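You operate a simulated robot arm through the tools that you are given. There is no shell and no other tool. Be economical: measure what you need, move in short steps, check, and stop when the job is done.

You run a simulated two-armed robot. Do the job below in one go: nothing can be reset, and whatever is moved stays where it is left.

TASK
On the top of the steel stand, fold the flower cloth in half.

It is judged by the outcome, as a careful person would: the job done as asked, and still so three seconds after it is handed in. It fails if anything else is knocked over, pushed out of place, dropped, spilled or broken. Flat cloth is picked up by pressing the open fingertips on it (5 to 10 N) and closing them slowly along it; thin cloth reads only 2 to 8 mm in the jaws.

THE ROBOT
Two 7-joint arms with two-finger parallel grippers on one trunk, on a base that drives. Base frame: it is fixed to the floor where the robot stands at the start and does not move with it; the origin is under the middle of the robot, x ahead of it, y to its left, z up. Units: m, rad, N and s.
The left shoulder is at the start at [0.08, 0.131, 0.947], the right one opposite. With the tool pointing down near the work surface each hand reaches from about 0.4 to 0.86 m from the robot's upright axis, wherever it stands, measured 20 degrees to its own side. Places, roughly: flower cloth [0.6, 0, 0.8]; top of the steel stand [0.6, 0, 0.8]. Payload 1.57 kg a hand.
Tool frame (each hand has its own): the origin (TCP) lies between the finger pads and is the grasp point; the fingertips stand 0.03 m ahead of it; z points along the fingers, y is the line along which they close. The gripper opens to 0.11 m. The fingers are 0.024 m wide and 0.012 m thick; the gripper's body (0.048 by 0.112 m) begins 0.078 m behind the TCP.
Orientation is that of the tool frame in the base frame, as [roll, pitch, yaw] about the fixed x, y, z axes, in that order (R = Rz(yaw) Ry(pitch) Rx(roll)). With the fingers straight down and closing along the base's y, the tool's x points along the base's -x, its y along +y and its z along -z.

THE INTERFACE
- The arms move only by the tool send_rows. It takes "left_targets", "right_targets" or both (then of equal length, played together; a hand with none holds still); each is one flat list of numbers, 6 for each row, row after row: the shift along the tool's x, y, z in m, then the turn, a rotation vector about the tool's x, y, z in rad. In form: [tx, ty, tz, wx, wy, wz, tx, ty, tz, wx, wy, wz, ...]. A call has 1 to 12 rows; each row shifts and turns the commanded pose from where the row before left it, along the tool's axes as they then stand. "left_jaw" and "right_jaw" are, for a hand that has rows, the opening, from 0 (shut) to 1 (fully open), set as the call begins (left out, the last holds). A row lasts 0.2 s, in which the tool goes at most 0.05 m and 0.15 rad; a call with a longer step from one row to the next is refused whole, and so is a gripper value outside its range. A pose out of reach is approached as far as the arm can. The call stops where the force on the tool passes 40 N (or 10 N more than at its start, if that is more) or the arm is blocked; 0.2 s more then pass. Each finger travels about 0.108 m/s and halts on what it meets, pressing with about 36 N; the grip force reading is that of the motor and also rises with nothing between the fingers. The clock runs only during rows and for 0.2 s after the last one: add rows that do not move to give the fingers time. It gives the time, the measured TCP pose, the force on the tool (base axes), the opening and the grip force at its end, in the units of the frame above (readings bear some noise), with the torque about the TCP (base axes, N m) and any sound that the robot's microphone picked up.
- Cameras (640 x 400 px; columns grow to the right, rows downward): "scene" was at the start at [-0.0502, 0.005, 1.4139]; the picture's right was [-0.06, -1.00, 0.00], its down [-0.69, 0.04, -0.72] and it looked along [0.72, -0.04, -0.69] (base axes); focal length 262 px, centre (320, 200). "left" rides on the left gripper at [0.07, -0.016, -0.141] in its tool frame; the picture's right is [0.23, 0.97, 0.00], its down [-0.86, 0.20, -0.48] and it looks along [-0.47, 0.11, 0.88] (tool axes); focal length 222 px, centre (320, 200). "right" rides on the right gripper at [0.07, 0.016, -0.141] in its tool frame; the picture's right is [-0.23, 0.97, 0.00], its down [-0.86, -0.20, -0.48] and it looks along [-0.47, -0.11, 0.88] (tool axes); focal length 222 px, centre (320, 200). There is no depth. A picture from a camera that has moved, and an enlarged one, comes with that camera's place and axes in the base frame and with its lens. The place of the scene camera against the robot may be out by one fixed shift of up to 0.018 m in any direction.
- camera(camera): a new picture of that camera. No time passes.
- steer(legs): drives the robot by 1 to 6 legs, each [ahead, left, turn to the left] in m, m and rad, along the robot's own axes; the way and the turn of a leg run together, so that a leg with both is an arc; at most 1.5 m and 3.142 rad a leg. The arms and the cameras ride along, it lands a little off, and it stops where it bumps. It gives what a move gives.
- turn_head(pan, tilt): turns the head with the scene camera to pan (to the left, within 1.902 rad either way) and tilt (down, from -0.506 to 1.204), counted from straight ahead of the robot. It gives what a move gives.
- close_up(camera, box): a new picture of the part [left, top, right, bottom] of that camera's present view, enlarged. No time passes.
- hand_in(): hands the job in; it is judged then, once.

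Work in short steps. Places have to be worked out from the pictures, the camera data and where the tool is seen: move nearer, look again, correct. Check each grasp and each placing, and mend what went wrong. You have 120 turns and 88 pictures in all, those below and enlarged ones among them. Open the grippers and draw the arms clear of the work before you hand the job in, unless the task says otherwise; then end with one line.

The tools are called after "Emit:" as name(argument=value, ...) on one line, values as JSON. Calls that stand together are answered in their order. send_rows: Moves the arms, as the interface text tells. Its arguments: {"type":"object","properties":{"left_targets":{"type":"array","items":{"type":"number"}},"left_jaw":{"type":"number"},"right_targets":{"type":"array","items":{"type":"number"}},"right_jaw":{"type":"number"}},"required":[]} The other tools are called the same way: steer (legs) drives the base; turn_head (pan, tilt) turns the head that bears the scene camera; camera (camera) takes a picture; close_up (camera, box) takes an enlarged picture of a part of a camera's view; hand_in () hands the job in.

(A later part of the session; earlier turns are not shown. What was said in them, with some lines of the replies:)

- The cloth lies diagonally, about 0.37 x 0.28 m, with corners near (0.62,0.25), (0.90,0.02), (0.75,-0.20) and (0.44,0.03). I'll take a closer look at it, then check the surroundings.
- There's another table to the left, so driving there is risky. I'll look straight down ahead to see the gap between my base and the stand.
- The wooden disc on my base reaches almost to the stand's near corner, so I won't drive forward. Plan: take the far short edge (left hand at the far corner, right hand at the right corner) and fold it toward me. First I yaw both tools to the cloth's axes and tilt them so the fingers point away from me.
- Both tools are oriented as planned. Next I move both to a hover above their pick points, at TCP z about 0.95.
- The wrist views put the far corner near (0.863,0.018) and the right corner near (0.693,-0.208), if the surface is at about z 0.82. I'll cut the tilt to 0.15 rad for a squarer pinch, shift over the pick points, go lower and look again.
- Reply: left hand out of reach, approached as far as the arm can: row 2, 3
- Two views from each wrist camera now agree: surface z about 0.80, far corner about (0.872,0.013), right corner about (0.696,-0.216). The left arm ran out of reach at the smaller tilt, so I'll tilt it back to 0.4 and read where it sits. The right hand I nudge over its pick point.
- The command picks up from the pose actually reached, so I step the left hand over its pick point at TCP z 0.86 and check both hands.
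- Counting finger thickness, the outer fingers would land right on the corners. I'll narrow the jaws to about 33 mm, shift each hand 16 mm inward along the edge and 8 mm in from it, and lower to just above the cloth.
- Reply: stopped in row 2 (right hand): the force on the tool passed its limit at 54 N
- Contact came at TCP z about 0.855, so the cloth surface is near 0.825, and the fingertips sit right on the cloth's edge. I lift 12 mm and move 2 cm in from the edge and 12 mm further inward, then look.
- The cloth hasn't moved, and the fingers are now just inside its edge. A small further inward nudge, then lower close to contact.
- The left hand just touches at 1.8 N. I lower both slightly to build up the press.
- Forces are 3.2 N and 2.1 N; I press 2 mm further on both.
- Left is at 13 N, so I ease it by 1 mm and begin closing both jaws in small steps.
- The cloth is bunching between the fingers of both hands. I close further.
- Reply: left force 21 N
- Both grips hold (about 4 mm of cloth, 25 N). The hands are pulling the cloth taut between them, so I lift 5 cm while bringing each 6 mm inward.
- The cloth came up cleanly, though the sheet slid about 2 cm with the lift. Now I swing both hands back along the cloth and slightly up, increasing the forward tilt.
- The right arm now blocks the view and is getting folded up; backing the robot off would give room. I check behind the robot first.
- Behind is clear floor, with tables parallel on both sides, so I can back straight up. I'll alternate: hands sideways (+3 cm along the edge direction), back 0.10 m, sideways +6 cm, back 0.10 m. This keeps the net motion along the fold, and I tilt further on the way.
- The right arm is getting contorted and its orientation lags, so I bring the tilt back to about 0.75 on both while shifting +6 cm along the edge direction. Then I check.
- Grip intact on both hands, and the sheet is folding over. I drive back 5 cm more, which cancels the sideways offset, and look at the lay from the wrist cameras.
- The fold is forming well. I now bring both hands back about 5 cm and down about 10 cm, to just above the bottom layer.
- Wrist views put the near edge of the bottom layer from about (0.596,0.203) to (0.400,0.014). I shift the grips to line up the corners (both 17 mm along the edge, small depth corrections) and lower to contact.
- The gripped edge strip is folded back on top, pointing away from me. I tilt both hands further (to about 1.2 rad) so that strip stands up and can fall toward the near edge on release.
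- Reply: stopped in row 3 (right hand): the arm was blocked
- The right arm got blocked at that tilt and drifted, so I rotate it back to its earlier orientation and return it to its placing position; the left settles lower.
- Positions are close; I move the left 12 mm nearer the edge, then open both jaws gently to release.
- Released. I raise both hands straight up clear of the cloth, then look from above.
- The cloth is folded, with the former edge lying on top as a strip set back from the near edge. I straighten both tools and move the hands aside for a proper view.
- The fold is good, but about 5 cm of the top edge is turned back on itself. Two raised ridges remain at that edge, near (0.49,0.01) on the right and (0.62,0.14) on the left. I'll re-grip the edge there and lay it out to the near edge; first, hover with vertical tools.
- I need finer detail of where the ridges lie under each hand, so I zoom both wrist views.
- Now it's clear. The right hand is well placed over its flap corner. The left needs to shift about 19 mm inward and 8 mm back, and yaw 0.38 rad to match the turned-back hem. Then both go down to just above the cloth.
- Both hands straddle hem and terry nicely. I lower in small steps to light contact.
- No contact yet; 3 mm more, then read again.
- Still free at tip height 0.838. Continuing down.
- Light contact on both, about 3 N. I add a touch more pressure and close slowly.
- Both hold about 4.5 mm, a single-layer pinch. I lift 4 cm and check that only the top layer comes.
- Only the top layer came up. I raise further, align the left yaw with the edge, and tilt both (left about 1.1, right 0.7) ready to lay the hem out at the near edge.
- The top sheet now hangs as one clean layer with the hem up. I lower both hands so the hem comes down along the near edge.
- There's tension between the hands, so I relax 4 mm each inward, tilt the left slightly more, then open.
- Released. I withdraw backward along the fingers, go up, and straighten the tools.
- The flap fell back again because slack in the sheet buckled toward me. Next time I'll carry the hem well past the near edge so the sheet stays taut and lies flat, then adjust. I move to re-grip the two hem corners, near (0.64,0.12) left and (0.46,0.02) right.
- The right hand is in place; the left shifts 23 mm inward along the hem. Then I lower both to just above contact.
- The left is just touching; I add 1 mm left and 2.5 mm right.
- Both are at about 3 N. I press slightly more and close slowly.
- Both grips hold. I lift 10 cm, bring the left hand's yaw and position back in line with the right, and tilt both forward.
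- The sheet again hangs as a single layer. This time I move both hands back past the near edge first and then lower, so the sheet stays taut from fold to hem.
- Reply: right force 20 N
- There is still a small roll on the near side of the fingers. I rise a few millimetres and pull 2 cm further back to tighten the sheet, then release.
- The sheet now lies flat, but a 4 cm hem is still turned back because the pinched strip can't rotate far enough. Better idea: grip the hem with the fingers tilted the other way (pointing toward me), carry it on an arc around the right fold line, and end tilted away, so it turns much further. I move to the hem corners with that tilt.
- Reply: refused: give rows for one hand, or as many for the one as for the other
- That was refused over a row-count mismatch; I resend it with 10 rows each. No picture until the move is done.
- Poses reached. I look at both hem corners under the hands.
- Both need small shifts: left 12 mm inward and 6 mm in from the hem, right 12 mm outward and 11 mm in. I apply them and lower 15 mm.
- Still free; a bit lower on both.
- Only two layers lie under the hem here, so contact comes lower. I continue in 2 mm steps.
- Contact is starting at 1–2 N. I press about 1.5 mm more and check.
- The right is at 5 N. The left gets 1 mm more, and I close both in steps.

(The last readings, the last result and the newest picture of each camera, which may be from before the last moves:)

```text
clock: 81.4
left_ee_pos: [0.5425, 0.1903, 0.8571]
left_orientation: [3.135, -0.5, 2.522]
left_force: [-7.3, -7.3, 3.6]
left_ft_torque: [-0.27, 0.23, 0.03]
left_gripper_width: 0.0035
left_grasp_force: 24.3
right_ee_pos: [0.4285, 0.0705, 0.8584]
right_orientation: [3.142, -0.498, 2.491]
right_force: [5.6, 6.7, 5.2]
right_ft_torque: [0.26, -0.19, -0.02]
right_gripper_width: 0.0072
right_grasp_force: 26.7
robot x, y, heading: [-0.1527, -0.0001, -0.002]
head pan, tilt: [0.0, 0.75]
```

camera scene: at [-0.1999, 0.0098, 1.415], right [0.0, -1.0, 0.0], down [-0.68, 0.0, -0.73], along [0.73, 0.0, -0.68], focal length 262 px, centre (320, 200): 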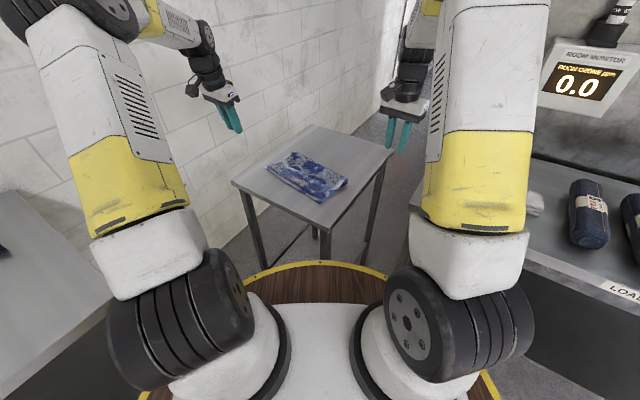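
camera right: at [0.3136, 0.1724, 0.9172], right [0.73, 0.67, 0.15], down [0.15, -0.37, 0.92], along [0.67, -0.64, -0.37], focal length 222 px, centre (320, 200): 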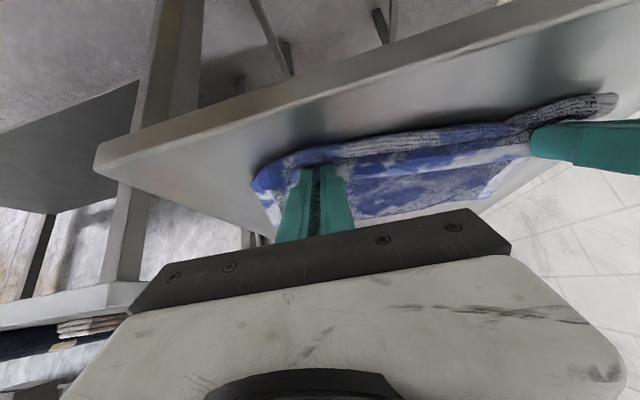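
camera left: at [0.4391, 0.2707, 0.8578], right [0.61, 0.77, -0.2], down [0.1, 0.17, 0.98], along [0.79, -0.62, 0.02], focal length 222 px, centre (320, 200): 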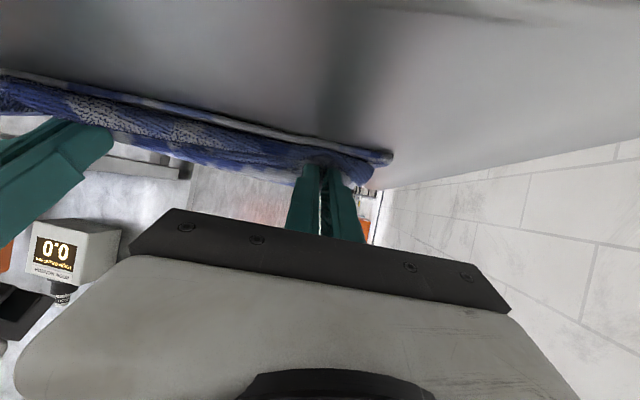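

Left reads 3.5 mm, but the right reads 7.2 mm and may have caught extra layers. I lift 4 cm and look.

Emit:
send_rows(left_targets=[0.0096, -0.003, -0.0176, 0, 0, 0, 0.0096, -0.002, -0.0176, 0, 0, 0, 0, 0, 0, 0, 0, 0], right_targets=[0.0096, 0.003, -0.0176, 0, 0, 0, 0.0096, 0.002, -0.0176, 0, 0, 0, 0, 0, 0, 0, 0, 0])

Emit:
close_up(camera="scene", box=[235, 135, 363, 215])

```text
clock: 82.2
left_ee_pos: [0.5387, 0.1873, 0.8976]
left_orientation: [3.133, -0.498, 2.524]
left_force: [-1.4, -0.1, 0.2]
left_ft_torque: [0.01, -0.01, -0.01]
left_gripper_width: 0.0031
left_grasp_force: 24.0
right_ee_pos: [0.4311, 0.0744, 0.8975]
right_orientation: [-3.137, -0.5, 2.489]
right_force: [0.4, 0.9, -0.6]
right_ft_torque: [0.02, -0.03, 0.02]
right_gripper_width: 0.0052
right_grasp_force: 25.5
robot x, y, heading: [-0.1486, -0.0001, 0.004]
head pan, tilt: [0.0, 0.75]
```

```text
5.00 times, centred on (299, 175) of scene
camera zoom: at [-0.1998, 0.0098, 1.415], right [0.0, -1.0, 0.0], down [-0.68, 0.0, -0.73], along [0.73, 0.0, -0.68], focal length 1309 px, centre (425, 325)
```

zoom: 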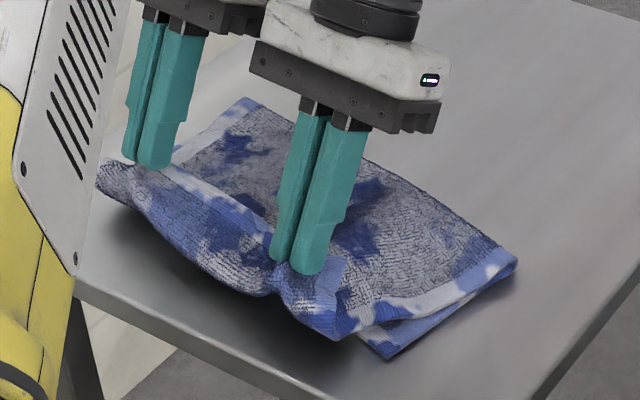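

The top layer lifted well. Now I carry the hem up and outward over the intended fold line, with the fingers coming upright, so the bottom layer lies out to the right length.

Emit:
send_rows(left_targets=[-0.0051, -0.002, -0.0256, 0, 0, 0, -0.0051, -0.002, -0.0256, 0, 0, 0, -0.0051, -0.002, -0.0256, 0, 0, 0, -0.0203, -0.0035, -0.0254, 0, -0.125, 0, -0.0233, -0.0035, -0.0226, 0, -0.125, 0, -0.026, -0.0035, -0.0195, 0, -0.125, 0, -0.0282, -0.0035, -0.0161, 0, -0.125, 0, 0, 0, 0, 0, 0, 0], right_targets=[-0.0051, -0.0015, -0.0256, 0, 0, 0, -0.0051, -0.0015, -0.0256, 0, 0, 0, -0.0051, -0.0015, -0.0256, 0, 0, 0, -0.0203, -0.0025, -0.0254, 0, -0.125, 0, -0.0233, -0.0025, -0.0226, 0, -0.125, 0, -0.026, -0.0025, -0.0195, 0, -0.125, 0, -0.0282, -0.0025, -0.0161, 0, -0.125, 0, 0, 0, 0, 0, 0, 0])

Emit:
camera(camera="scene")

```text
clock: 84.0
left_ee_pos: [0.6532, 0.0754, 1.0105]
left_orientation: [3.134, 0.004, 2.521]
left_force: [-0.1, -0.4, 0.2]
left_ft_torque: [0.05, -0.01, 0.0]
left_gripper_width: 0.0035
left_grasp_force: 24.8
left hand out of reach, approached as far as the arm can: row 3, 5
right_ee_pos: [0.5559, -0.0399, 1.0087]
right_orientation: [-3.139, 0.002, 2.492]
right_force: [0.4, 0.2, -1.1]
right_ft_torque: [-0.03, 0.01, 0.01]
right_gripper_width: 0.0048
right_grasp_force: 25.5
robot x, y, heading: [-0.1497, 0.0012, 0.004]
head pan, tilt: [0.0, 0.75]
```

```text
10 pictures are left
camera scene: at [-0.1999, 0.0097, 1.415], right [0.0, -1.0, 0.0], down [-0.68, 0.0, -0.73], along [0.73, 0.0, -0.68], focal length 262 px, centre (320, 200)
```

scene: 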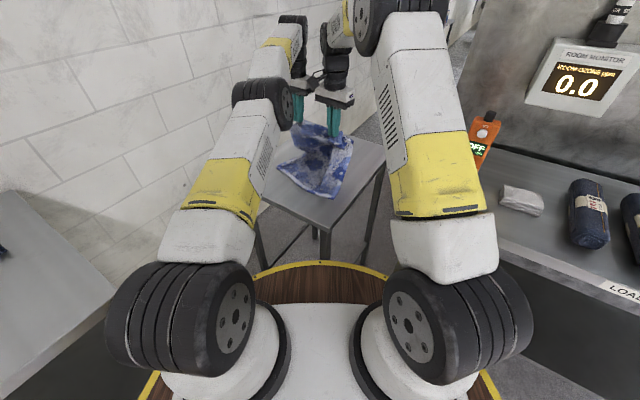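

I zoom in to see how the bottom layer lies now.

Emit:
close_up(camera="scene", box=[250, 110, 378, 210])

```text
4.00 times, centred on (314, 160) of scene
camera zoom: at [-0.1999, 0.0097, 1.415], right [0.0, -1.0, 0.0], down [-0.68, 0.0, -0.73], along [0.73, 0.0, -0.68], focal length 1047 px, centre (344, 360)
```

zoom: 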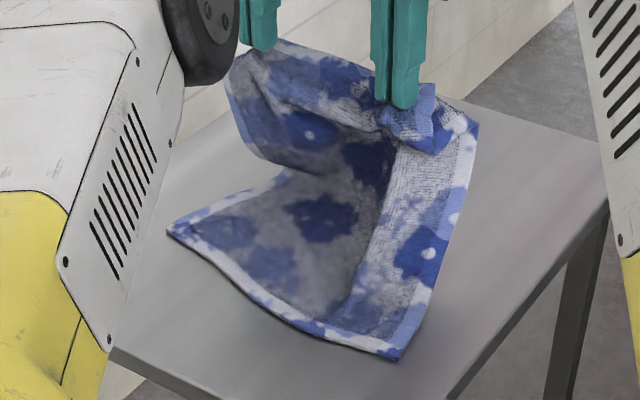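

The near edge now runs from (0.60,0.17) to (0.42,-0.04), and the hem is held above it with slack, only about 11 cm in. To reach over the true fold line (18 cm in) I drive forward 8 cm, compensating the hands sideways.

Emit:
send_rows(left_targets=[0, -0.026, 0, 0, 0, 0], right_targets=[0, -0.026, 0, 0, 0, 0])

Emit:
steer(legs=[[0.08, 0, 0]])

Emit:
send_rows(left_targets=[0, -0.014, 0, 0, 0, 0], right_targets=[0, -0.034, 0, 0, 0, 0])

Emit:
close_up(camera="scene", box=[250, 130, 378, 230])

```text
clock: 84.4
left_ee_pos: [0.6376, 0.0564, 1.0079]
left_orientation: [3.134, 0.0, 2.521]
left_force: [0.3, 0.5, 0.1]
left_ft_torque: [-0.04, 0.03, -0.01]
left_gripper_width: 0.0034
left_grasp_force: 23.9
right_ee_pos: [0.5421, -0.0614, 1.0073]
right_orientation: [-3.139, 0.001, 2.492]
right_force: [0.2, 0.4, -0.5]
right_ft_torque: [-0.05, 0.04, -0.02]
right_gripper_width: 0.0047
right_grasp_force: 25.5
robot x, y, heading: [-0.1496, 0.0006, 0.004]
head pan, tilt: [0.0, 0.75]
```

```text
clock: 85.4
left_ee_pos: [0.7168, 0.0553, 1.0087]
left_orientation: [3.135, 0.002, 2.52]
left_force: [0.8, 0.8, -1.1]
left_ft_torque: [0.0, -0.02, -0.03]
left_gripper_width: 0.0032
left_grasp_force: 24.3
right_ee_pos: [0.6217, -0.0618, 1.0087]
right_orientation: [-3.14, 0.003, 2.491]
right_force: [0.2, -0.4, -1.0]
right_ft_torque: [0.03, 0.01, 0.0]
right_gripper_width: 0.005
right_grasp_force: 25.3
robot x, y, heading: [-0.074, 0.0002, 0.003]
head pan, tilt: [0.0, 0.75]
```

```text
clock: 85.8
left_ee_pos: [0.7091, 0.0411, 1.0083]
left_orientation: [3.138, 0.003, 2.52]
left_force: [-4.4, -7.0, 0.0]
left_ft_torque: [-0.27, 0.22, -0.13]
left_gripper_width: 0.0032
left_grasp_force: 24.3
right_ee_pos: [0.6023, -0.0873, 1.0096]
right_orientation: [3.14, 0.001, 2.494]
right_force: [5.3, 8.1, -1.6]
right_ft_torque: [0.17, -0.14, 0.2]
right_gripper_width: 0.0061
right_grasp_force: 26.1
robot x, y, heading: [-0.0717, 0.004, -0.0]
head pan, tilt: [0.0, 0.75]
```

```text
4.00 times, centred on (314, 180) of scene
camera zoom: at [-0.1199, 0.0102, 1.415], right [0.0, -1.0, 0.0], down [-0.68, 0.0, -0.73], along [0.73, 0.0, -0.68], focal length 1047 px, centre (344, 280)
```

zoom: 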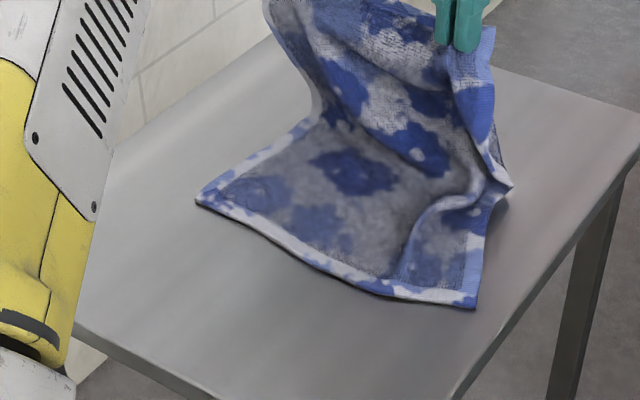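

The bottom layer now lies out about 16 cm from the near edge, close to half. I relax the hand spread, align the yaw with the cloth, and swing the hem back over on an arc about the fold line while tilting the fingers over.

Emit:
send_rows(left_targets=[0, 0, 0, 0, 0, -0.1, 0.0282, 0, 0.0122, 0, -0.149, 0, 0.0297, 0, 0.0079, 0, -0.149, 0, 0.0285, 0, 0.013, 0, -0.149, 0, 0.0301, 0, 0.0085, 0, -0.149, 0, 0.0211, 0, 0.0101, 0, -0.1, 0, 0.022, 0, 0.008, 0, -0.1, 0], right_targets=[0, 0.01, 0, 0, 0, -0.13, 0.0207, 0, 0.0147, 0, -0.149, 0, 0.0227, 0, 0.0114, 0, -0.149, 0, 0.0237, 0, 0.0145, 0, -0.149, 0, 0.0256, 0, 0.0107, 0, -0.149, 0, 0.0184, 0, 0.0106, 0, -0.1, 0, 0.0194, 0, 0.0088, 0, -0.1, 0])

Emit:
camera(camera="right")

```text
clock: 87.4
left_ee_pos: [0.5969, 0.1057, 0.9015]
left_orientation: [3.134, 0.8, 2.615]
left_force: [-1.2, -3.3, 0.4]
left_ft_torque: [0.01, 0.03, -0.05]
left_gripper_width: 0.003
left_grasp_force: 23.8
right_ee_pos: [0.5236, -0.0345, 0.9015]
right_orientation: [3.135, 0.8, 2.611]
right_force: [1.7, 1.8, -0.5]
right_ft_torque: [0.06, -0.02, 0.18]
right_gripper_width: 0.0049
right_grasp_force: 25.0
robot x, y, heading: [-0.071, -0.0006, 0.005]
head pan, tilt: [0.0, 0.75]
```

```text
7 pictures are left
camera right: at [0.4015, 0.0559, 0.9496], right [0.62, 0.76, 0.17], down [0.12, -0.3, 0.95], along [0.77, -0.57, -0.28], focal length 222 px, centre (320, 200)
```

right: 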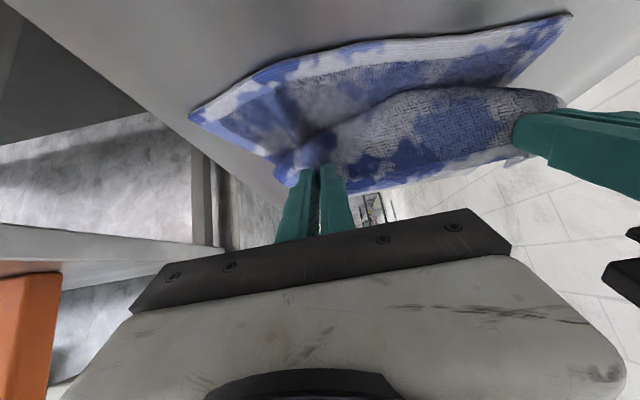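

The arc went as planned and both layers look clean. I complete the descent: hem to the near edge, fingers tilting to about 1.2 rad.

Emit:
send_rows(left_targets=[0.0186, 0, 0.0031, 0, -0.1, 0, 0.0188, 0, 0.0011, 0, -0.1, 0, 0.0188, 0, -0.0007, 0, -0.1, 0, 0.0187, 0, -0.0026, 0, -0.1, 0], right_targets=[0.0186, 0, 0.0031, 0, -0.1, 0, 0.0188, 0, 0.0011, 0, -0.1, 0, 0.0188, 0, -0.0007, 0, -0.1, 0, 0.0187, 0, -0.0026, 0, -0.1, 0])

```text
clock: 88.1
left_ee_pos: [0.578, 0.1151, 0.8716]
left_orientation: [3.14, 0.991, 2.614]
left_force: [-3.0, -9.1, 2.8]
left_ft_torque: [-0.07, -0.05, -0.29]
left_gripper_width: 0.0034
left_grasp_force: 24.4
right_ee_pos: [0.5256, -0.0345, 0.9084]
right_orientation: [2.85, 0.871, 2.276]
right_force: [3.0, 8.8, -2.5]
right_ft_torque: [0.05, 0.11, 0.35]
right_gripper_width: 0.0063
right_grasp_force: 25.6
robot x, y, heading: [-0.0724, 0.0021, -0.002]
head pan, tilt: [0.0, 0.75]
stopped in row 3 (right hand): the arm was blocked; the commanded pose is now the measured one
```

The right arm blocked again near 0.87 tilt, so I restore it to 0.78 and finish its descent there; the left continues to 1.2.

Emit:
send_rows(left_targets=[0, -0.003, 0, 0, -0.1, 0, 0, 0, 0, 0, -0.1, 0, 0.018, 0, -0.0047, 0, 0, 0, 0.018, 0, -0.0047, 0, 0, 0], right_targets=[0, 0, 0, 0.022, 0.0605, -0.1045, 0, 0, 0, 0.022, 0.0605, -0.1045, 0.033, 0.001, 0.007, 0, 0, 0, 0.033, 0.001, 0.007, 0, 0, 0])

Emit:
camera(camera="right")

```text
clock: 89.1
left_ee_pos: [0.5589, 0.1251, 0.8414]
left_orientation: [3.132, 1.193, 2.612]
left_force: [-0.6, -1.1, 8.1]
left_ft_torque: [-0.12, -0.16, 0.04]
left_gripper_width: 0.0033
left_grasp_force: 24.1
right_ee_pos: [0.4952, -0.0159, 0.8529]
right_orientation: [-3.14, 0.786, 2.605]
right_force: [1.5, 1.4, 12.2]
right_ft_torque: [-0.08, -0.18, 0.06]
right_gripper_width: 0.005
right_grasp_force: 24.9
robot x, y, heading: [-0.0718, 0.0014, -0.003]
head pan, tilt: [0.0, 0.75]
```

```text
6 pictures are left
camera right: at [0.3758, 0.0745, 0.9032], right [0.64, 0.75, 0.16], down [0.13, -0.31, 0.94], along [0.76, -0.58, -0.29], focal length 222 px, centre (320, 200)
```

right: 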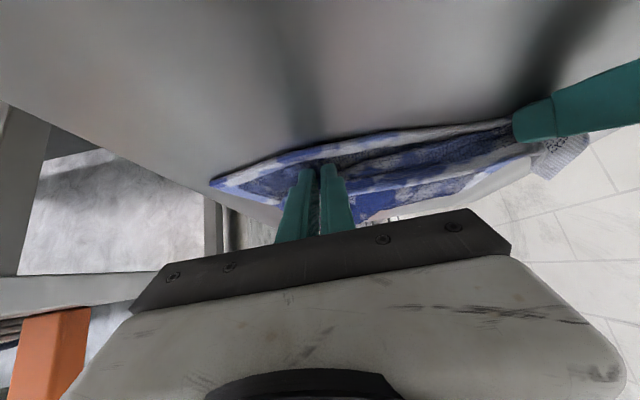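

Both touch down, and the left corner of the hem is standing up as wanted. I pull back 15 mm to tension the sheet, release, withdraw backwards and clear the view.

Emit:
send_rows(left_targets=[0.0018, 0, -0.0154, 0, 0, 0, 0, 0, 0, 0, 0, 0], right_targets=[0.0078, 0, -0.0134, 0, 0, 0, 0, 0, 0, 0, 0, 0])

Emit:
send_rows(left_targets=[0, 0, 0, 0, 0, 0, 0, 0, 0, 0, 0, 0, 0, 0, 0, 0, 0, 0], right_targets=[0, 0, 0, 0, 0, 0, 0, 0, 0, 0, 0, 0, 0, 0, 0, 0, 0, 0], left_jaw=0.25, right_jaw=0.25)

Emit:
send_rows(left_targets=[0, 0, -0.02, 0, 0, 0, 0, 0, -0.02, 0, 0, 0, -0.0418, 0, -0.0166, 0, 0, 0, -0.0418, 0, -0.0166, 0, 0, 0, -0.0418, 0, -0.0166, 0, 0, 0, 0, 0, 0, 0, 0.149, 0, 0, 0, 0, 0, 0.149, 0, 0, 0, 0, 0, 0.149, 0, 0, 0, 0, 0, 0.149, 0, 0, 0, 0, 0, 0.149, 0, 0, 0, 0, 0, 0.149, 0, 0, 0, 0, 0, 0.149, 0], right_targets=[0, 0, -0.02, 0, 0, 0, 0, 0, -0.02, 0, 0, 0, -0.0318, 0, -0.0318, 0, 0, 0, -0.0318, 0, -0.0318, 0, 0, 0, -0.0318, 0, -0.0318, 0, 0, 0, 0, 0, 0, 0, 0.149, 0, 0, 0, 0, 0, 0.149, 0, 0, 0, 0, 0, 0.149, 0, 0, 0, 0, 0, 0.149, 0, 0, 0, 0, 0, 0.149, 0, -0.02, -0.042, 0, 0, 0, 0, -0.02, -0.042, 0, 0, 0, 0])

Emit:
send_rows(left_targets=[0.015, 0.035, 0, 0, 0.15, 0, 0.015, 0.035, 0, 0, 0, 0, 0.015, 0.035, 0, 0, 0, 0, 0.015, 0.035, 0, 0, 0, 0], right_targets=[-0.02, -0.042, 0, 0, 0, 0, -0.02, -0.042, 0, 0, 0, 0, -0.02, -0.042, 0, 0, 0, 0, -0.02, -0.042, 0, 0, 0, 0])

Emit:
close_up(camera="scene", box=[258, 140, 370, 210])

```text
clock: 89.7
left_ee_pos: [0.5452, 0.1331, 0.8443]
left_orientation: [3.138, 1.188, 2.615]
left_force: [-0.4, -1.3, -0.3]
left_ft_torque: [-0.02, -0.01, -0.06]
left_gripper_width: 0.0029
left_grasp_force: 23.8
right_ee_pos: [0.4814, -0.0089, 0.8549]
right_orientation: [-3.137, 0.78, 2.607]
right_force: [1.3, 0.6, 0.1]
right_ft_torque: [0.0, -0.02, 0.02]
right_gripper_width: 0.0049
right_grasp_force: 25.4
robot x, y, heading: [-0.073, -0.0003, 0.004]
head pan, tilt: [0.0, 0.75]
```

```text
clock: 90.5
left_ee_pos: [0.5453, 0.1337, 0.8449]
left_orientation: [3.136, 1.189, 2.614]
left_force: [0.0, -0.7, -0.3]
left_ft_torque: [0.0, 0.01, 0.0]
left_gripper_width: 0.0273
left_grasp_force: 0.0
right_ee_pos: [0.4828, -0.0087, 0.8567]
right_orientation: [-3.138, 0.779, 2.607]
right_force: [-0.6, -0.7, -0.7]
right_ft_torque: [-0.03, -0.01, 0.01]
right_gripper_width: 0.0274
right_grasp_force: 0.0
robot x, y, heading: [-0.0714, -0.0024, 0.001]
head pan, tilt: [0.0, 0.75]
```

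```text
clock: 93.1
left_ee_pos: [0.5132, 0.1517, 0.9957]
left_orientation: [-3.141, 0.143, 2.622]
left_force: [0.2, 0.5, -0.9]
left_ft_torque: [-0.05, 0.01, -0.01]
left_gripper_width: 0.0272
left_grasp_force: 0.0
right_ee_pos: [0.448, -0.0852, 1.0228]
right_orientation: [-3.139, 0.037, 2.605]
right_force: [0.1, 0.5, 0.2]
right_ft_torque: [-0.06, -0.02, -0.01]
right_gripper_width: 0.0274
right_grasp_force: 0.2
robot x, y, heading: [-0.0703, 0.0043, 0.002]
head pan, tilt: [0.0, 0.75]
```

```text
clock: 94.1
left_ee_pos: [0.5311, 0.3027, 0.9934]
left_orientation: [3.14, -0.005, 2.62]
left_force: [0.0, -0.2, 0.0]
left_ft_torque: [-0.04, 0.0, 0.01]
left_gripper_width: 0.0274
left_grasp_force: 0.2
right_ee_pos: [0.4316, -0.2736, 1.0231]
right_orientation: [-3.138, 0.036, 2.605]
right_force: [-0.7, -0.8, 0.0]
right_ft_torque: [0.01, -0.02, -0.05]
right_gripper_width: 0.0274
right_grasp_force: 0.1
robot x, y, heading: [-0.0671, 0.002, -0.0]
head pan, tilt: [0.0, 0.75]
```

```text
5.71 times, centred on (314, 175) of scene
camera zoom: at [-0.1205, 0.0101, 1.415], right [0.0, -1.0, 0.0], down [-0.68, 0.0, -0.73], along [0.73, 0.0, -0.68], focal length 1496 px, centre (354, 343)
```

zoom: 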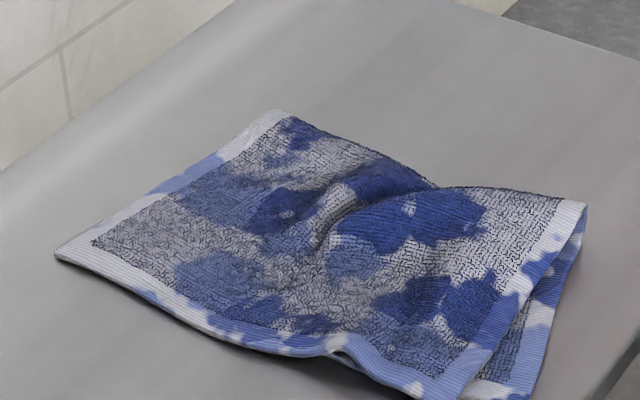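

Excellent: the hem is now fully laid out along the near edge. One more view, covering the lower right corner, to judge alignment.

Emit:
close_up(camera="scene", box=[262, 150, 374, 220])

```text
5.71 times, centred on (318, 185) of scene
camera zoom: at [-0.1205, 0.0101, 1.415], right [0.0, -1.0, 0.0], down [-0.68, 0.0, -0.73], along [0.73, 0.0, -0.68], focal length 1496 px, centre (331, 286)
```

zoom: 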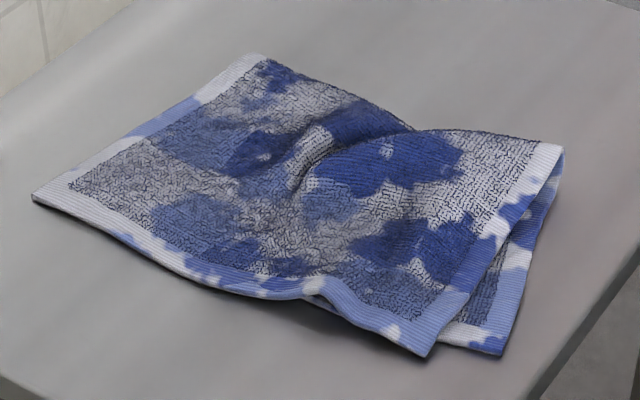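

The cloth is folded with its hem out, but a diagonal wrinkle shortens the fold line by about 6 cm, and the top-right corner sits about 4 cm inside the bottom corner. I'll first stretch the wrinkle out: closed fingertips near both ends of the fold, pulled apart. Moving both hands to hover.

Emit:
send_rows(left_targets=[-0.0334, -0.0186, 0.0135, 0, 0, 0, -0.0334, -0.0186, 0.0135, 0, 0, 0, -0.0334, -0.0186, 0.0135, 0, 0, 0, -0.0334, -0.0186, 0.0135, 0, 0, 0, -0.0334, -0.0186, 0.0135, 0, 0, 0, -0.0334, -0.0186, 0.0135, 0, 0, 0, -0.0334, -0.0186, 0.0135, 0, 0, 0, -0.0334, -0.0186, 0.0135, 0, 0, 0], right_targets=[-0.0088, 0.0288, 0.0175, 0, 0, 0, -0.0088, 0.0288, 0.0175, 0, 0, 0, -0.0088, 0.0288, 0.0175, 0, 0, 0, -0.0088, 0.0288, 0.0175, 0, 0, 0, -0.0088, 0.0288, 0.0175, 0, 0, 0, -0.0088, 0.0288, 0.0175, 0, 0, 0, -0.0088, 0.0288, 0.0175, 0, 0, 0, -0.0088, 0.0288, 0.0175, 0, 0, 0], left_jaw=0, right_jaw=0)

Emit:
send_rows(left_targets=[0, 0, 0.014, 0, 0, 0, 0, 0, 0.005, 0, 0, 0, 0, 0, 0, 0, 0, 0], right_targets=[0, 0, 0.014, 0, 0, 0, 0, 0, 0.005, 0, 0, 0, 0, 0, 0, 0, 0, 0])

```text
clock: 95.9
left_ee_pos: [0.6877, 0.0412, 0.8839]
left_orientation: [3.139, -0.006, 2.619]
left_force: [-0.4, 0.6, 0.3]
left_ft_torque: [-0.01, -0.02, 0.04]
left_gripper_width: 0.0
left_grasp_force: 21.5
right_ee_pos: [0.6138, -0.1152, 0.8854]
right_orientation: [-3.14, 0.038, 2.604]
right_force: [-0.5, -0.4, 0.4]
right_ft_torque: [-0.03, -0.05, 0.02]
right_gripper_width: 0.0002
right_grasp_force: 21.2
robot x, y, heading: [-0.0758, 0.0002, -0.002]
head pan, tilt: [0.0, 0.75]
```

```text
clock: 96.7
left_ee_pos: [0.6891, 0.0408, 0.8637]
left_orientation: [3.139, -0.005, 2.619]
left_force: [0.8, 0.5, 0.4]
left_ft_torque: [0.0, 0.03, -0.01]
left_gripper_width: 0.0
left_grasp_force: 21.1
right_ee_pos: [0.6158, -0.1153, 0.8653]
right_orientation: [-3.141, 0.036, 2.603]
right_force: [-0.3, -0.1, -0.6]
right_ft_torque: [0.01, 0.02, 0.01]
right_gripper_width: 0.0001
right_grasp_force: 21.6
robot x, y, heading: [-0.0724, -0.0007, 0.002]
head pan, tilt: [0.0, 0.75]
```

Not touching yet; I lower in 3 mm steps.

Emit:
send_rows(left_targets=[0, 0, 0.003, 0, 0, 0, 0, 0, 0, 0, 0, 0], right_targets=[0, 0, 0.0035, 0, 0, 0, 0, 0, 0, 0, 0, 0])

Emit:
send_rows(left_targets=[0, 0, 0.002, 0, 0, 0, 0, 0, 0, 0, 0, 0], right_targets=[0, 0, 0.0025, 0, 0, 0, 0, 0, 0, 0, 0, 0])

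```text
clock: 97.3
left_ee_pos: [0.6889, 0.0407, 0.8614]
left_orientation: [3.139, -0.006, 2.617]
left_force: [0.8, 0.5, 0.7]
left_ft_torque: [-0.01, 0.01, -0.02]
left_gripper_width: 0.0002
left_grasp_force: 21.5
right_ee_pos: [0.6142, -0.115, 0.8614]
right_orientation: [-3.138, 0.037, 2.604]
right_force: [-0.3, 0.3, -1.3]
right_ft_torque: [-0.02, -0.01, -0.03]
right_gripper_width: 0.0
right_grasp_force: 21.6
robot x, y, heading: [-0.0668, 0.0015, 0.01]
head pan, tilt: [0.0, 0.75]
```

```text
clock: 97.9
left_ee_pos: [0.6892, 0.0415, 0.8598]
left_orientation: [3.139, -0.005, 2.618]
left_force: [-0.4, -0.4, -0.2]
left_ft_torque: [0.0, -0.02, -0.01]
left_gripper_width: 0.0
left_grasp_force: 21.3
right_ee_pos: [0.6154, -0.1145, 0.8589]
right_orientation: [-3.137, 0.036, 2.605]
right_force: [0.6, -0.1, 0.5]
right_ft_torque: [0.01, 0.0, 0.0]
right_gripper_width: 0.0
right_grasp_force: 21.1
robot x, y, heading: [-0.0742, 0.0028, 0.001]
head pan, tilt: [0.0, 0.75]
```

Emit:
send_rows(left_targets=[0, 0, 0.002, 0, 0, 0, 0, 0, 0, 0, 0, 0], right_targets=[0, 0, 0.002, 0, 0, 0, 0, 0, 0, 0, 0, 0])

Emit:
send_rows(left_targets=[0, 0, 0.0015, 0, 0, 0, 0, 0, 0, 0, 0, 0], right_targets=[0, 0, 0.0015, 0, 0, 0, 0, 0, 0, 0, 0, 0])

```text
clock: 98.5
left_ee_pos: [0.6894, 0.0414, 0.8586]
left_orientation: [3.139, -0.003, 2.621]
left_force: [0.8, 0.2, 3.8]
left_ft_torque: [0.02, -0.03, -0.01]
left_gripper_width: 0.0
left_grasp_force: 21.5
right_ee_pos: [0.6145, -0.114, 0.8576]
right_orientation: [-3.139, 0.036, 2.604]
right_force: [-0.4, -0.4, 1.0]
right_ft_torque: [0.03, 0.03, 0.0]
right_gripper_width: 0.0001
right_grasp_force: 21.2
robot x, y, heading: [-0.0739, 0.0012, -0.001]
head pan, tilt: [0.0, 0.75]
```

```text
clock: 99.1
left_ee_pos: [0.6874, 0.0405, 0.8566]
left_orientation: [3.14, -0.003, 2.619]
left_force: [0.9, 0.8, 4.8]
left_ft_torque: [0.03, -0.03, 0.01]
left_gripper_width: 0.0
left_grasp_force: 21.5
right_ee_pos: [0.6152, -0.115, 0.8561]
right_orientation: [-3.14, 0.035, 2.603]
right_force: [0.4, 0.1, 1.8]
right_ft_torque: [0.01, 0.03, -0.01]
right_gripper_width: 0.0
right_grasp_force: 21.1
robot x, y, heading: [-0.068, -0.0027, -0.005]
head pan, tilt: [0.0, 0.75]
```

Light contact on both. I press a little more and slide apart: left 4 cm outward, right 2 cm.

Emit:
send_rows(left_targets=[0, 0, 0.001, 0, 0, 0, -0.002, 0.008, 0, 0, 0, 0, -0.002, 0.008, 0, 0, 0, 0, -0.002, 0.008, 0, 0, 0, 0, -0.002, 0.008, 0, 0, 0, 0, -0.002, 0.008, 0, 0, 0, 0], right_targets=[0, 0, 0.0022, 0, 0, 0, 0, -0.004, 0, 0, 0, 0, 0, -0.004, 0, 0, 0, 0, 0, -0.004, 0, 0, 0, 0, 0, -0.004, 0, 0, 0, 0, 0, -0.004, 0, 0, 0, 0])

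Emit:
send_rows(left_targets=[0, 0, -0.03, 0, 0, 0, 0, 0, -0.045, 0, 0, 0, 0.02, 0.04, -0.01, 0, 0, 0, 0.02, 0.04, -0.01, 0, 0, 0, 0.02, 0.04, -0.01, 0, 0, 0], right_targets=[0, 0, -0.03, 0, 0, 0, 0, 0, -0.045, 0, 0, 0, 0, -0.045, -0.01, 0, 0, 0, 0, -0.045, -0.01, 0, 0, 0, 0, -0.045, -0.01, 0, 0, 0])

Emit:
close_up(camera="scene", box=[262, 150, 374, 220])

```text
clock: 100.5
left_ee_pos: [0.7157, 0.069, 0.8555]
left_orientation: [-3.141, -0.004, 2.619]
left_force: [-3.2, -4.4, 9.2]
left_ft_torque: [-0.17, 0.07, 0.0]
left_gripper_width: 0.0
left_grasp_force: 21.5
right_ee_pos: [0.6038, -0.1312, 0.8556]
right_orientation: [-3.141, 0.036, 2.606]
right_force: [3.1, 3.5, 7.9]
right_ft_torque: [0.17, -0.03, -0.11]
right_gripper_width: 0.0
right_grasp_force: 21.1
robot x, y, heading: [-0.0708, -0.0003, 0.002]
head pan, tilt: [0.0, 0.75]
```

```text
clock: 101.7
left_ee_pos: [0.7249, 0.2046, 0.9597]
left_orientation: [3.141, -0.005, 2.62]
left_force: [-0.4, -0.3, -0.2]
left_ft_torque: [0.01, 0.02, 0.01]
left_gripper_width: 0.0002
left_grasp_force: 21.6
right_ee_pos: [0.5301, -0.2463, 0.9612]
right_orientation: [-3.139, 0.035, 2.607]
right_force: [0.8, 0.5, 0.0]
right_ft_torque: [0.03, 0.01, -0.01]
right_gripper_width: 0.0001
right_grasp_force: 21.1
robot x, y, heading: [-0.0717, -0.0001, 0.001]
head pan, tilt: [0.0, 0.75]
```

```text
5.71 times, centred on (318, 185) of scene
camera zoom: at [-0.1201, 0.0098, 1.415], right [0.0, -1.0, 0.0], down [-0.68, 0.0, -0.73], along [0.73, 0.0, -0.68], focal length 1496 px, centre (331, 286)
```

zoom: 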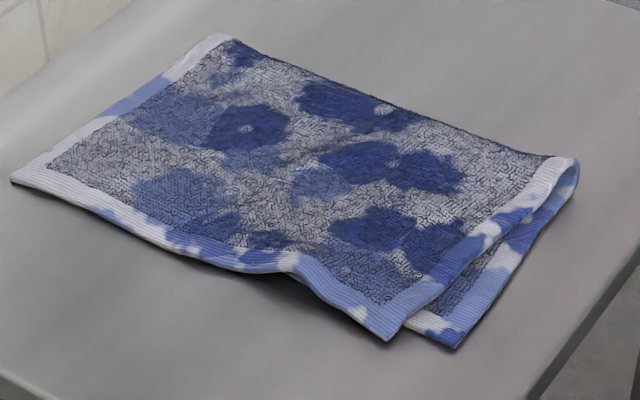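

The wrinkle is gone and the fold is now clean. The top layer is only shifted about 3.5 cm along the edge relative to the bottom. I'll correct it by pinching the top hem near both corners and moving it over; first, hover above.

Emit:
send_rows(left_targets=[0.023, -0.0256, 0.0188, 0, 0, 0, 0.023, -0.0256, 0.0188, 0, 0, 0, 0.023, -0.0256, 0.0188, 0, 0, 0, 0.023, -0.0256, 0.0188, 0, 0, 0, 0, 0, 0, 0, 0, 0, 0, 0, 0, 0, 0, 0], right_targets=[0.0262, 0.0305, 0.0118, 0, 0, 0, 0.0262, 0.0305, 0.0118, 0, 0, 0, 0.0262, 0.0305, 0.0118, 0, 0, 0, 0.0262, 0.0305, 0.0118, 0, 0, 0, 0.0262, 0.0305, 0.0118, 0, 0, 0, 0.0262, 0.0305, 0.0118, 0, 0, 0], left_jaw=0.25, right_jaw=0.25)

Emit:
close_up(camera="scene", box=[250, 130, 378, 220])

```text
clock: 103.1
left_ee_pos: [0.5926, 0.1602, 0.8871]
left_orientation: [3.139, -0.005, 2.619]
left_force: [-0.6, -0.7, -0.3]
left_ft_torque: [0.03, -0.01, 0.03]
left_gripper_width: 0.0276
left_grasp_force: 0.1
right_ee_pos: [0.4917, -0.0102, 0.8848]
right_orientation: [-3.139, 0.037, 2.605]
right_force: [0.1, -0.4, -0.2]
right_ft_torque: [0.02, -0.01, 0.0]
right_gripper_width: 0.0275
right_grasp_force: 0.0
robot x, y, heading: [-0.0715, 0.0034, 0.002]
head pan, tilt: [0.0, 0.75]
```

```text
4.44 times, centred on (314, 175) of scene
camera zoom: at [-0.1205, 0.0096, 1.415], right [0.0, -1.0, 0.0], down [-0.68, 0.0, -0.73], along [0.73, 0.0, -0.68], focal length 1163 px, centre (347, 311)
```

zoom: 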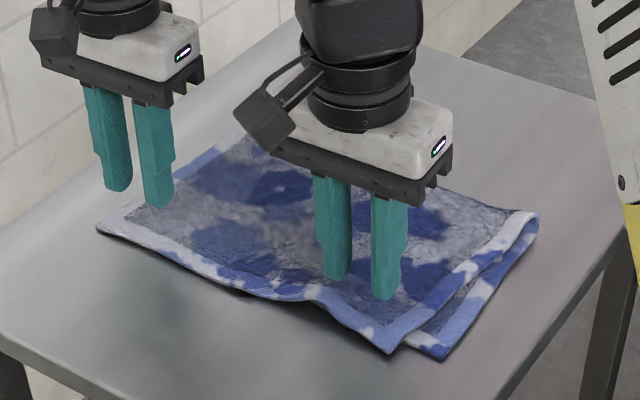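

Positions are nearly right; left shifts 1 cm inward and right 8 mm in from the edge. Then I lower to just above the cloth.

Emit:
send_rows(left_targets=[-0.003, -0.01, 0, 0, 0, 0, 0, 0, 0.024, 0, 0, 0, 0, 0, 0, 0, 0, 0], right_targets=[-0.008, 0, 0, 0, 0, 0, 0, 0, 0.022, 0, 0, 0, 0, 0, 0, 0, 0, 0])

Emit:
send_rows(left_targets=[0, 0, 0.004, 0, 0, 0, 0, 0, 0, 0, 0, 0], right_targets=[0, 0, 0.004, 0, 0, 0, 0, 0, 0, 0, 0, 0])

Emit:
send_rows(left_targets=[0, 0, 0.002, 0, 0, 0, 0, 0, 0, 0, 0, 0], right_targets=[0, 0, 0.002, 0, 0, 0, 0, 0, 0, 0, 0, 0])

```text
clock: 103.9
left_ee_pos: [0.5907, 0.1527, 0.8626]
left_orientation: [3.141, -0.006, 2.619]
left_force: [-0.3, -0.3, 0.4]
left_ft_torque: [-0.04, 0.0, 0.01]
left_gripper_width: 0.0276
left_grasp_force: 0.0
right_ee_pos: [0.4992, -0.0138, 0.8636]
right_orientation: [-3.14, 0.035, 2.603]
right_force: [-0.7, -0.6, 0.3]
right_ft_torque: [-0.03, 0.01, -0.01]
right_gripper_width: 0.0274
right_grasp_force: 0.0
robot x, y, heading: [-0.0681, -0.0029, 0.004]
head pan, tilt: [0.0, 0.75]
```

```text
clock: 104.5
left_ee_pos: [0.592, 0.1515, 0.8596]
left_orientation: [3.14, -0.005, 2.622]
left_force: [0.0, -0.5, -0.7]
left_ft_torque: [0.03, -0.01, 0.0]
left_gripper_width: 0.0272
left_grasp_force: 0.0
right_ee_pos: [0.5013, -0.0121, 0.8565]
right_orientation: [-3.139, 0.036, 2.602]
right_force: [-0.4, -0.2, 2.4]
right_ft_torque: [-0.01, 0.03, -0.03]
right_gripper_width: 0.0274
right_grasp_force: 0.1
robot x, y, heading: [-0.0734, -0.0012, 0.003]
head pan, tilt: [0.0, 0.75]
```

```text
clock: 105.1
left_ee_pos: [0.5906, 0.1516, 0.8569]
left_orientation: [3.141, -0.006, 2.621]
left_force: [0.1, 0.5, 0.8]
left_ft_torque: [-0.01, 0.02, 0.03]
left_gripper_width: 0.0276
left_grasp_force: 0.1
right_ee_pos: [0.5007, -0.0124, 0.8559]
right_orientation: [-3.139, 0.037, 2.604]
right_force: [-1.7, 1.4, 9.8]
right_ft_torque: [0.08, 0.04, 0.02]
right_gripper_width: 0.0274
right_grasp_force: 0.1
robot x, y, heading: [-0.0704, -0.0028, 0.002]
head pan, tilt: [0.0, 0.75]
```

The right is at 10 N, so I ease it 1 mm; the left goes 2 mm further down.

Emit:
send_rows(left_targets=[0, 0, 0.0022, 0, 0, 0, 0, 0, 0, 0, 0, 0], right_targets=[0, 0, -0.0012, 0, 0, 0, 0, 0, 0, 0, 0, 0])

```text
clock: 105.7
left_ee_pos: [0.5906, 0.1517, 0.8552]
left_orientation: [3.14, -0.004, 2.621]
left_force: [-0.5, 0.3, 9.2]
left_ft_torque: [-0.13, 0.04, -0.02]
left_gripper_width: 0.0273
left_grasp_force: 0.1
right_ee_pos: [0.5005, -0.0134, 0.8582]
right_orientation: [-3.138, 0.037, 2.604]
right_force: [1.1, 0.6, 4.7]
right_ft_torque: [0.02, -0.01, -0.01]
right_gripper_width: 0.0275
right_grasp_force: 0.2
robot x, y, heading: [-0.0761, 0.0001, -0.002]
head pan, tilt: [0.0, 0.75]
```

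I ease the left 0.8 mm and close both slowly.

Emit:
send_rows(left_targets=[0, 0, -0.0008, 0, 0, 0, 0, 0, 0, 0, 0, 0], right_targets=[0, 0, 0, 0, 0, 0, 0, 0, 0, 0, 0, 0], left_jaw=0.18, right_jaw=0.18)

Emit:
send_rows(left_targets=[0, 0, 0, 0, 0, 0, 0, 0, 0, 0, 0, 0], right_targets=[0, 0, 0, 0, 0, 0, 0, 0, 0, 0, 0, 0], left_jaw=0.1, right_jaw=0.1)

Emit:
send_rows(left_targets=[0, 0, 0, 0, 0, 0, 0, 0, 0, 0, 0, 0, 0, 0, 0, 0, 0, 0], right_targets=[0, 0, 0, 0, 0, 0, 0, 0, 0, 0, 0, 0, 0, 0, 0, 0, 0, 0], left_jaw=0, right_jaw=0)

```text
clock: 106.3
left_ee_pos: [0.5912, 0.1521, 0.8548]
left_orientation: [3.139, -0.003, 2.621]
left_force: [1.0, 0.0, 7.0]
left_ft_torque: [-0.14, -0.07, -0.01]
left_gripper_width: 0.0188
left_grasp_force: 0.1
right_ee_pos: [0.5, -0.0126, 0.8576]
right_orientation: [-3.139, 0.035, 2.604]
right_force: [-0.4, -0.4, 4.0]
right_ft_torque: [-0.01, -0.02, 0.0]
right_gripper_width: 0.019
right_grasp_force: 0.0
robot x, y, heading: [-0.071, -0.0006, 0.002]
head pan, tilt: [0.0, 0.75]
```

```text
clock: 106.9
left_ee_pos: [0.5907, 0.151, 0.8551]
left_orientation: [3.139, -0.004, 2.62]
left_force: [-0.5, -0.5, 8.3]
left_ft_torque: [-0.09, 0.0, -0.01]
left_gripper_width: 0.0099
left_grasp_force: 0.1
right_ee_pos: [0.5006, -0.0135, 0.8573]
right_orientation: [-3.14, 0.037, 2.604]
right_force: [1.2, 0.7, 5.0]
right_ft_torque: [0.01, -0.02, -0.01]
right_gripper_width: 0.0108
right_grasp_force: 0.1
robot x, y, heading: [-0.0718, 0.0032, 0.003]
head pan, tilt: [0.0, 0.75]
```

```text
clock: 107.7
left_ee_pos: [0.5914, 0.1513, 0.855]
left_orientation: [3.141, -0.008, 2.62]
left_force: [-2.4, -1.7, 8.2]
left_ft_torque: [-0.14, 0.03, 0.03]
left_gripper_width: 0.0038
left_grasp_force: 24.5
right_ee_pos: [0.5022, -0.0115, 0.8574]
right_orientation: [-3.139, 0.038, 2.604]
right_force: [2.3, 3.6, 4.9]
right_ft_torque: [0.13, -0.08, -0.01]
right_gripper_width: 0.0038
right_grasp_force: 24.8
robot x, y, heading: [-0.0767, -0.0039, -0.001]
head pan, tilt: [0.0, 0.75]
```

Both pinch 3.8 mm of the top layer. I lift 2.5 cm, shift along the edge (left 31 mm, right 35 mm and 12 mm in), lower and release.

Emit:
send_rows(left_targets=[0, 0, -0.012, 0, 0, 0, 0, 0, -0.013, 0, 0, 0, 0, -0.0155, 0, 0, 0, 0, 0, -0.0155, 0, 0, 0, 0, 0, 0, 0.012, 0, 0, 0, 0, 0, 0.011, 0, 0, 0, 0, 0, 0, 0, 0, 0], right_targets=[0, 0, -0.012, 0, 0, 0, 0, 0, -0.013, 0, 0, 0, -0.006, -0.0175, 0, 0, 0, 0, -0.006, -0.0175, 0, 0, 0, 0, 0, 0, 0.012, 0, 0, 0, 0, 0, 0.012, 0, 0, 0, 0, 0, 0, 0, 0, 0])

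Emit:
send_rows(left_targets=[0, 0, 0, 0, 0, 0, 0, 0, 0, 0, 0, 0, 0, 0, 0, 0, 0, 0], right_targets=[0, 0, 0, 0, 0, 0, 0, 0, 0, 0, 0, 0, 0, 0, 0, 0, 0, 0], left_jaw=0.25, right_jaw=0.25)

Emit:
send_rows(left_targets=[0, 0, -0.02, 0, 0, 0, 0, 0, -0.045, 0, 0, 0, 0, 0, -0.045, 0, 0, 0, 0, 0.045, 0, 0, 0, 0, 0, 0.045, 0, 0, 0, 0, 0, 0.045, 0, 0, 0, 0, 0, 0.03, 0, 0, 0, 0], right_targets=[0, 0, -0.02, 0, 0, 0, 0, 0, -0.045, 0, 0, 0, 0, 0, -0.045, 0, 0, 0, -0.022, -0.042, 0, 0, 0, 0, -0.022, -0.042, 0, 0, 0, 0, -0.022, -0.042, 0, 0, 0, 0, -0.022, -0.042, 0, 0, 0, 0])

Emit:
close_up(camera="scene", box=[262, 145, 374, 215])

```text
clock: 109.3
left_ee_pos: [0.5753, 0.1252, 0.8567]
left_orientation: [3.141, -0.002, 2.621]
left_force: [-2.5, -6.2, 5.4]
left_ft_torque: [-0.27, 0.08, 0.01]
left_gripper_width: 0.0038
left_grasp_force: 24.3
right_ee_pos: [0.4942, -0.0485, 0.8587]
right_orientation: [3.142, 0.036, 2.606]
right_force: [0.0, 7.6, 17.5]
right_ft_torque: [0.2, -0.06, -0.03]
right_gripper_width: 0.0037
right_grasp_force: 25.0
robot x, y, heading: [-0.072, 0.0007, 0.004]
head pan, tilt: [0.0, 0.75]
```

```text
clock: 110.1
left_ee_pos: [0.5751, 0.1257, 0.8564]
left_orientation: [3.141, -0.004, 2.619]
left_force: [1.2, 1.3, 6.1]
left_ft_torque: [0.0, -0.05, 0.04]
left_gripper_width: 0.0243
left_grasp_force: 0.0
right_ee_pos: [0.4931, -0.0491, 0.8576]
right_orientation: [-3.137, 0.035, 2.603]
right_force: [-1.3, -1.3, 5.4]
right_ft_torque: [0.03, 0.02, -0.02]
right_gripper_width: 0.0255
right_grasp_force: 0.0
robot x, y, heading: [-0.0737, -0.0008, -0.002]
head pan, tilt: [0.0, 0.75]
```

```text
clock: 111.7
left_ee_pos: [0.6559, 0.2687, 0.9665]
left_orientation: [3.141, -0.005, 2.621]
left_force: [-0.2, 0.5, 0.6]
left_ft_torque: [0.01, -0.01, 0.03]
left_gripper_width: 0.0275
left_grasp_force: 0.0
right_ee_pos: [0.4792, -0.2349, 0.9725]
right_orientation: [-3.138, 0.035, 2.605]
right_force: [1.0, 0.2, -0.3]
right_ft_torque: [-0.04, -0.02, -0.04]
right_gripper_width: 0.0276
right_grasp_force: 0.2
robot x, y, heading: [-0.0713, -0.0008, 0.005]
head pan, tilt: [0.0, 0.75]
```

```text
5.71 times, centred on (318, 180) of scene
camera zoom: at [-0.1206, 0.0101, 1.415], right [0.0, -1.0, 0.0], down [-0.68, 0.0, -0.73], along [0.73, 0.0, -0.68], focal length 1496 px, centre (331, 314)
```

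zoom: 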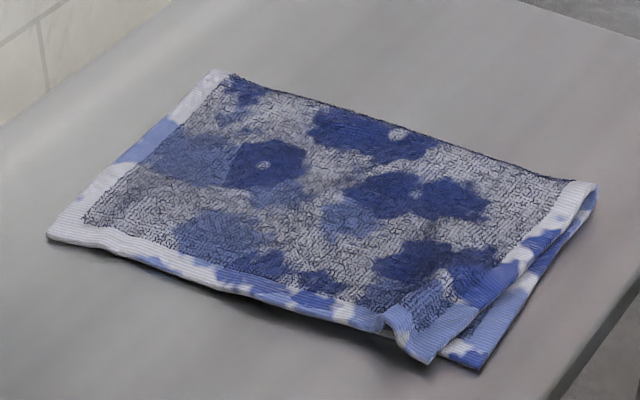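

The cloth is now neatly folded in half, with the edges aligned within about 2 cm. I open the grippers fully, raise the arms clear, and hand in.

Emit:
send_rows(left_targets=[0, 0, -0.03, 0, 0, 0, 0, 0, -0.03, 0, 0, 0, 0, 0, 0, 0, 0, 0], right_targets=[0, 0, -0.03, 0, 0, 0, 0, 0, -0.03, 0, 0, 0, 0, 0, 0, 0, 0, 0], left_jaw=1, right_jaw=1)

Emit:
hand_in()

```text
clock: 112.5
left_ee_pos: [0.6588, 0.2673, 1.027]
left_orientation: [3.139, -0.006, 2.618]
left_force: [-0.1, 0.2, 0.4]
left_ft_torque: [0.01, -0.03, 0.01]
left_gripper_width: 0.1095
left_grasp_force: 0.2
right_ee_pos: [0.4766, -0.2354, 1.0326]
right_orientation: [-3.139, 0.035, 2.607]
right_force: [0.5, 0.0, -0.1]
right_ft_torque: [0.03, 0.01, 0.02]
right_gripper_width: 0.1099
right_grasp_force: 0.1
robot x, y, heading: [-0.0763, 0.0007, 0.003]
head pan, tilt: [0.0, 0.75]
```

```text
The job is handed in.
```

The flower cloth is folded in half on the steel stand and handed in; its edges line up to within about 2 cm, with a small ridge left at the near right corner, and the grippers are open and clear.
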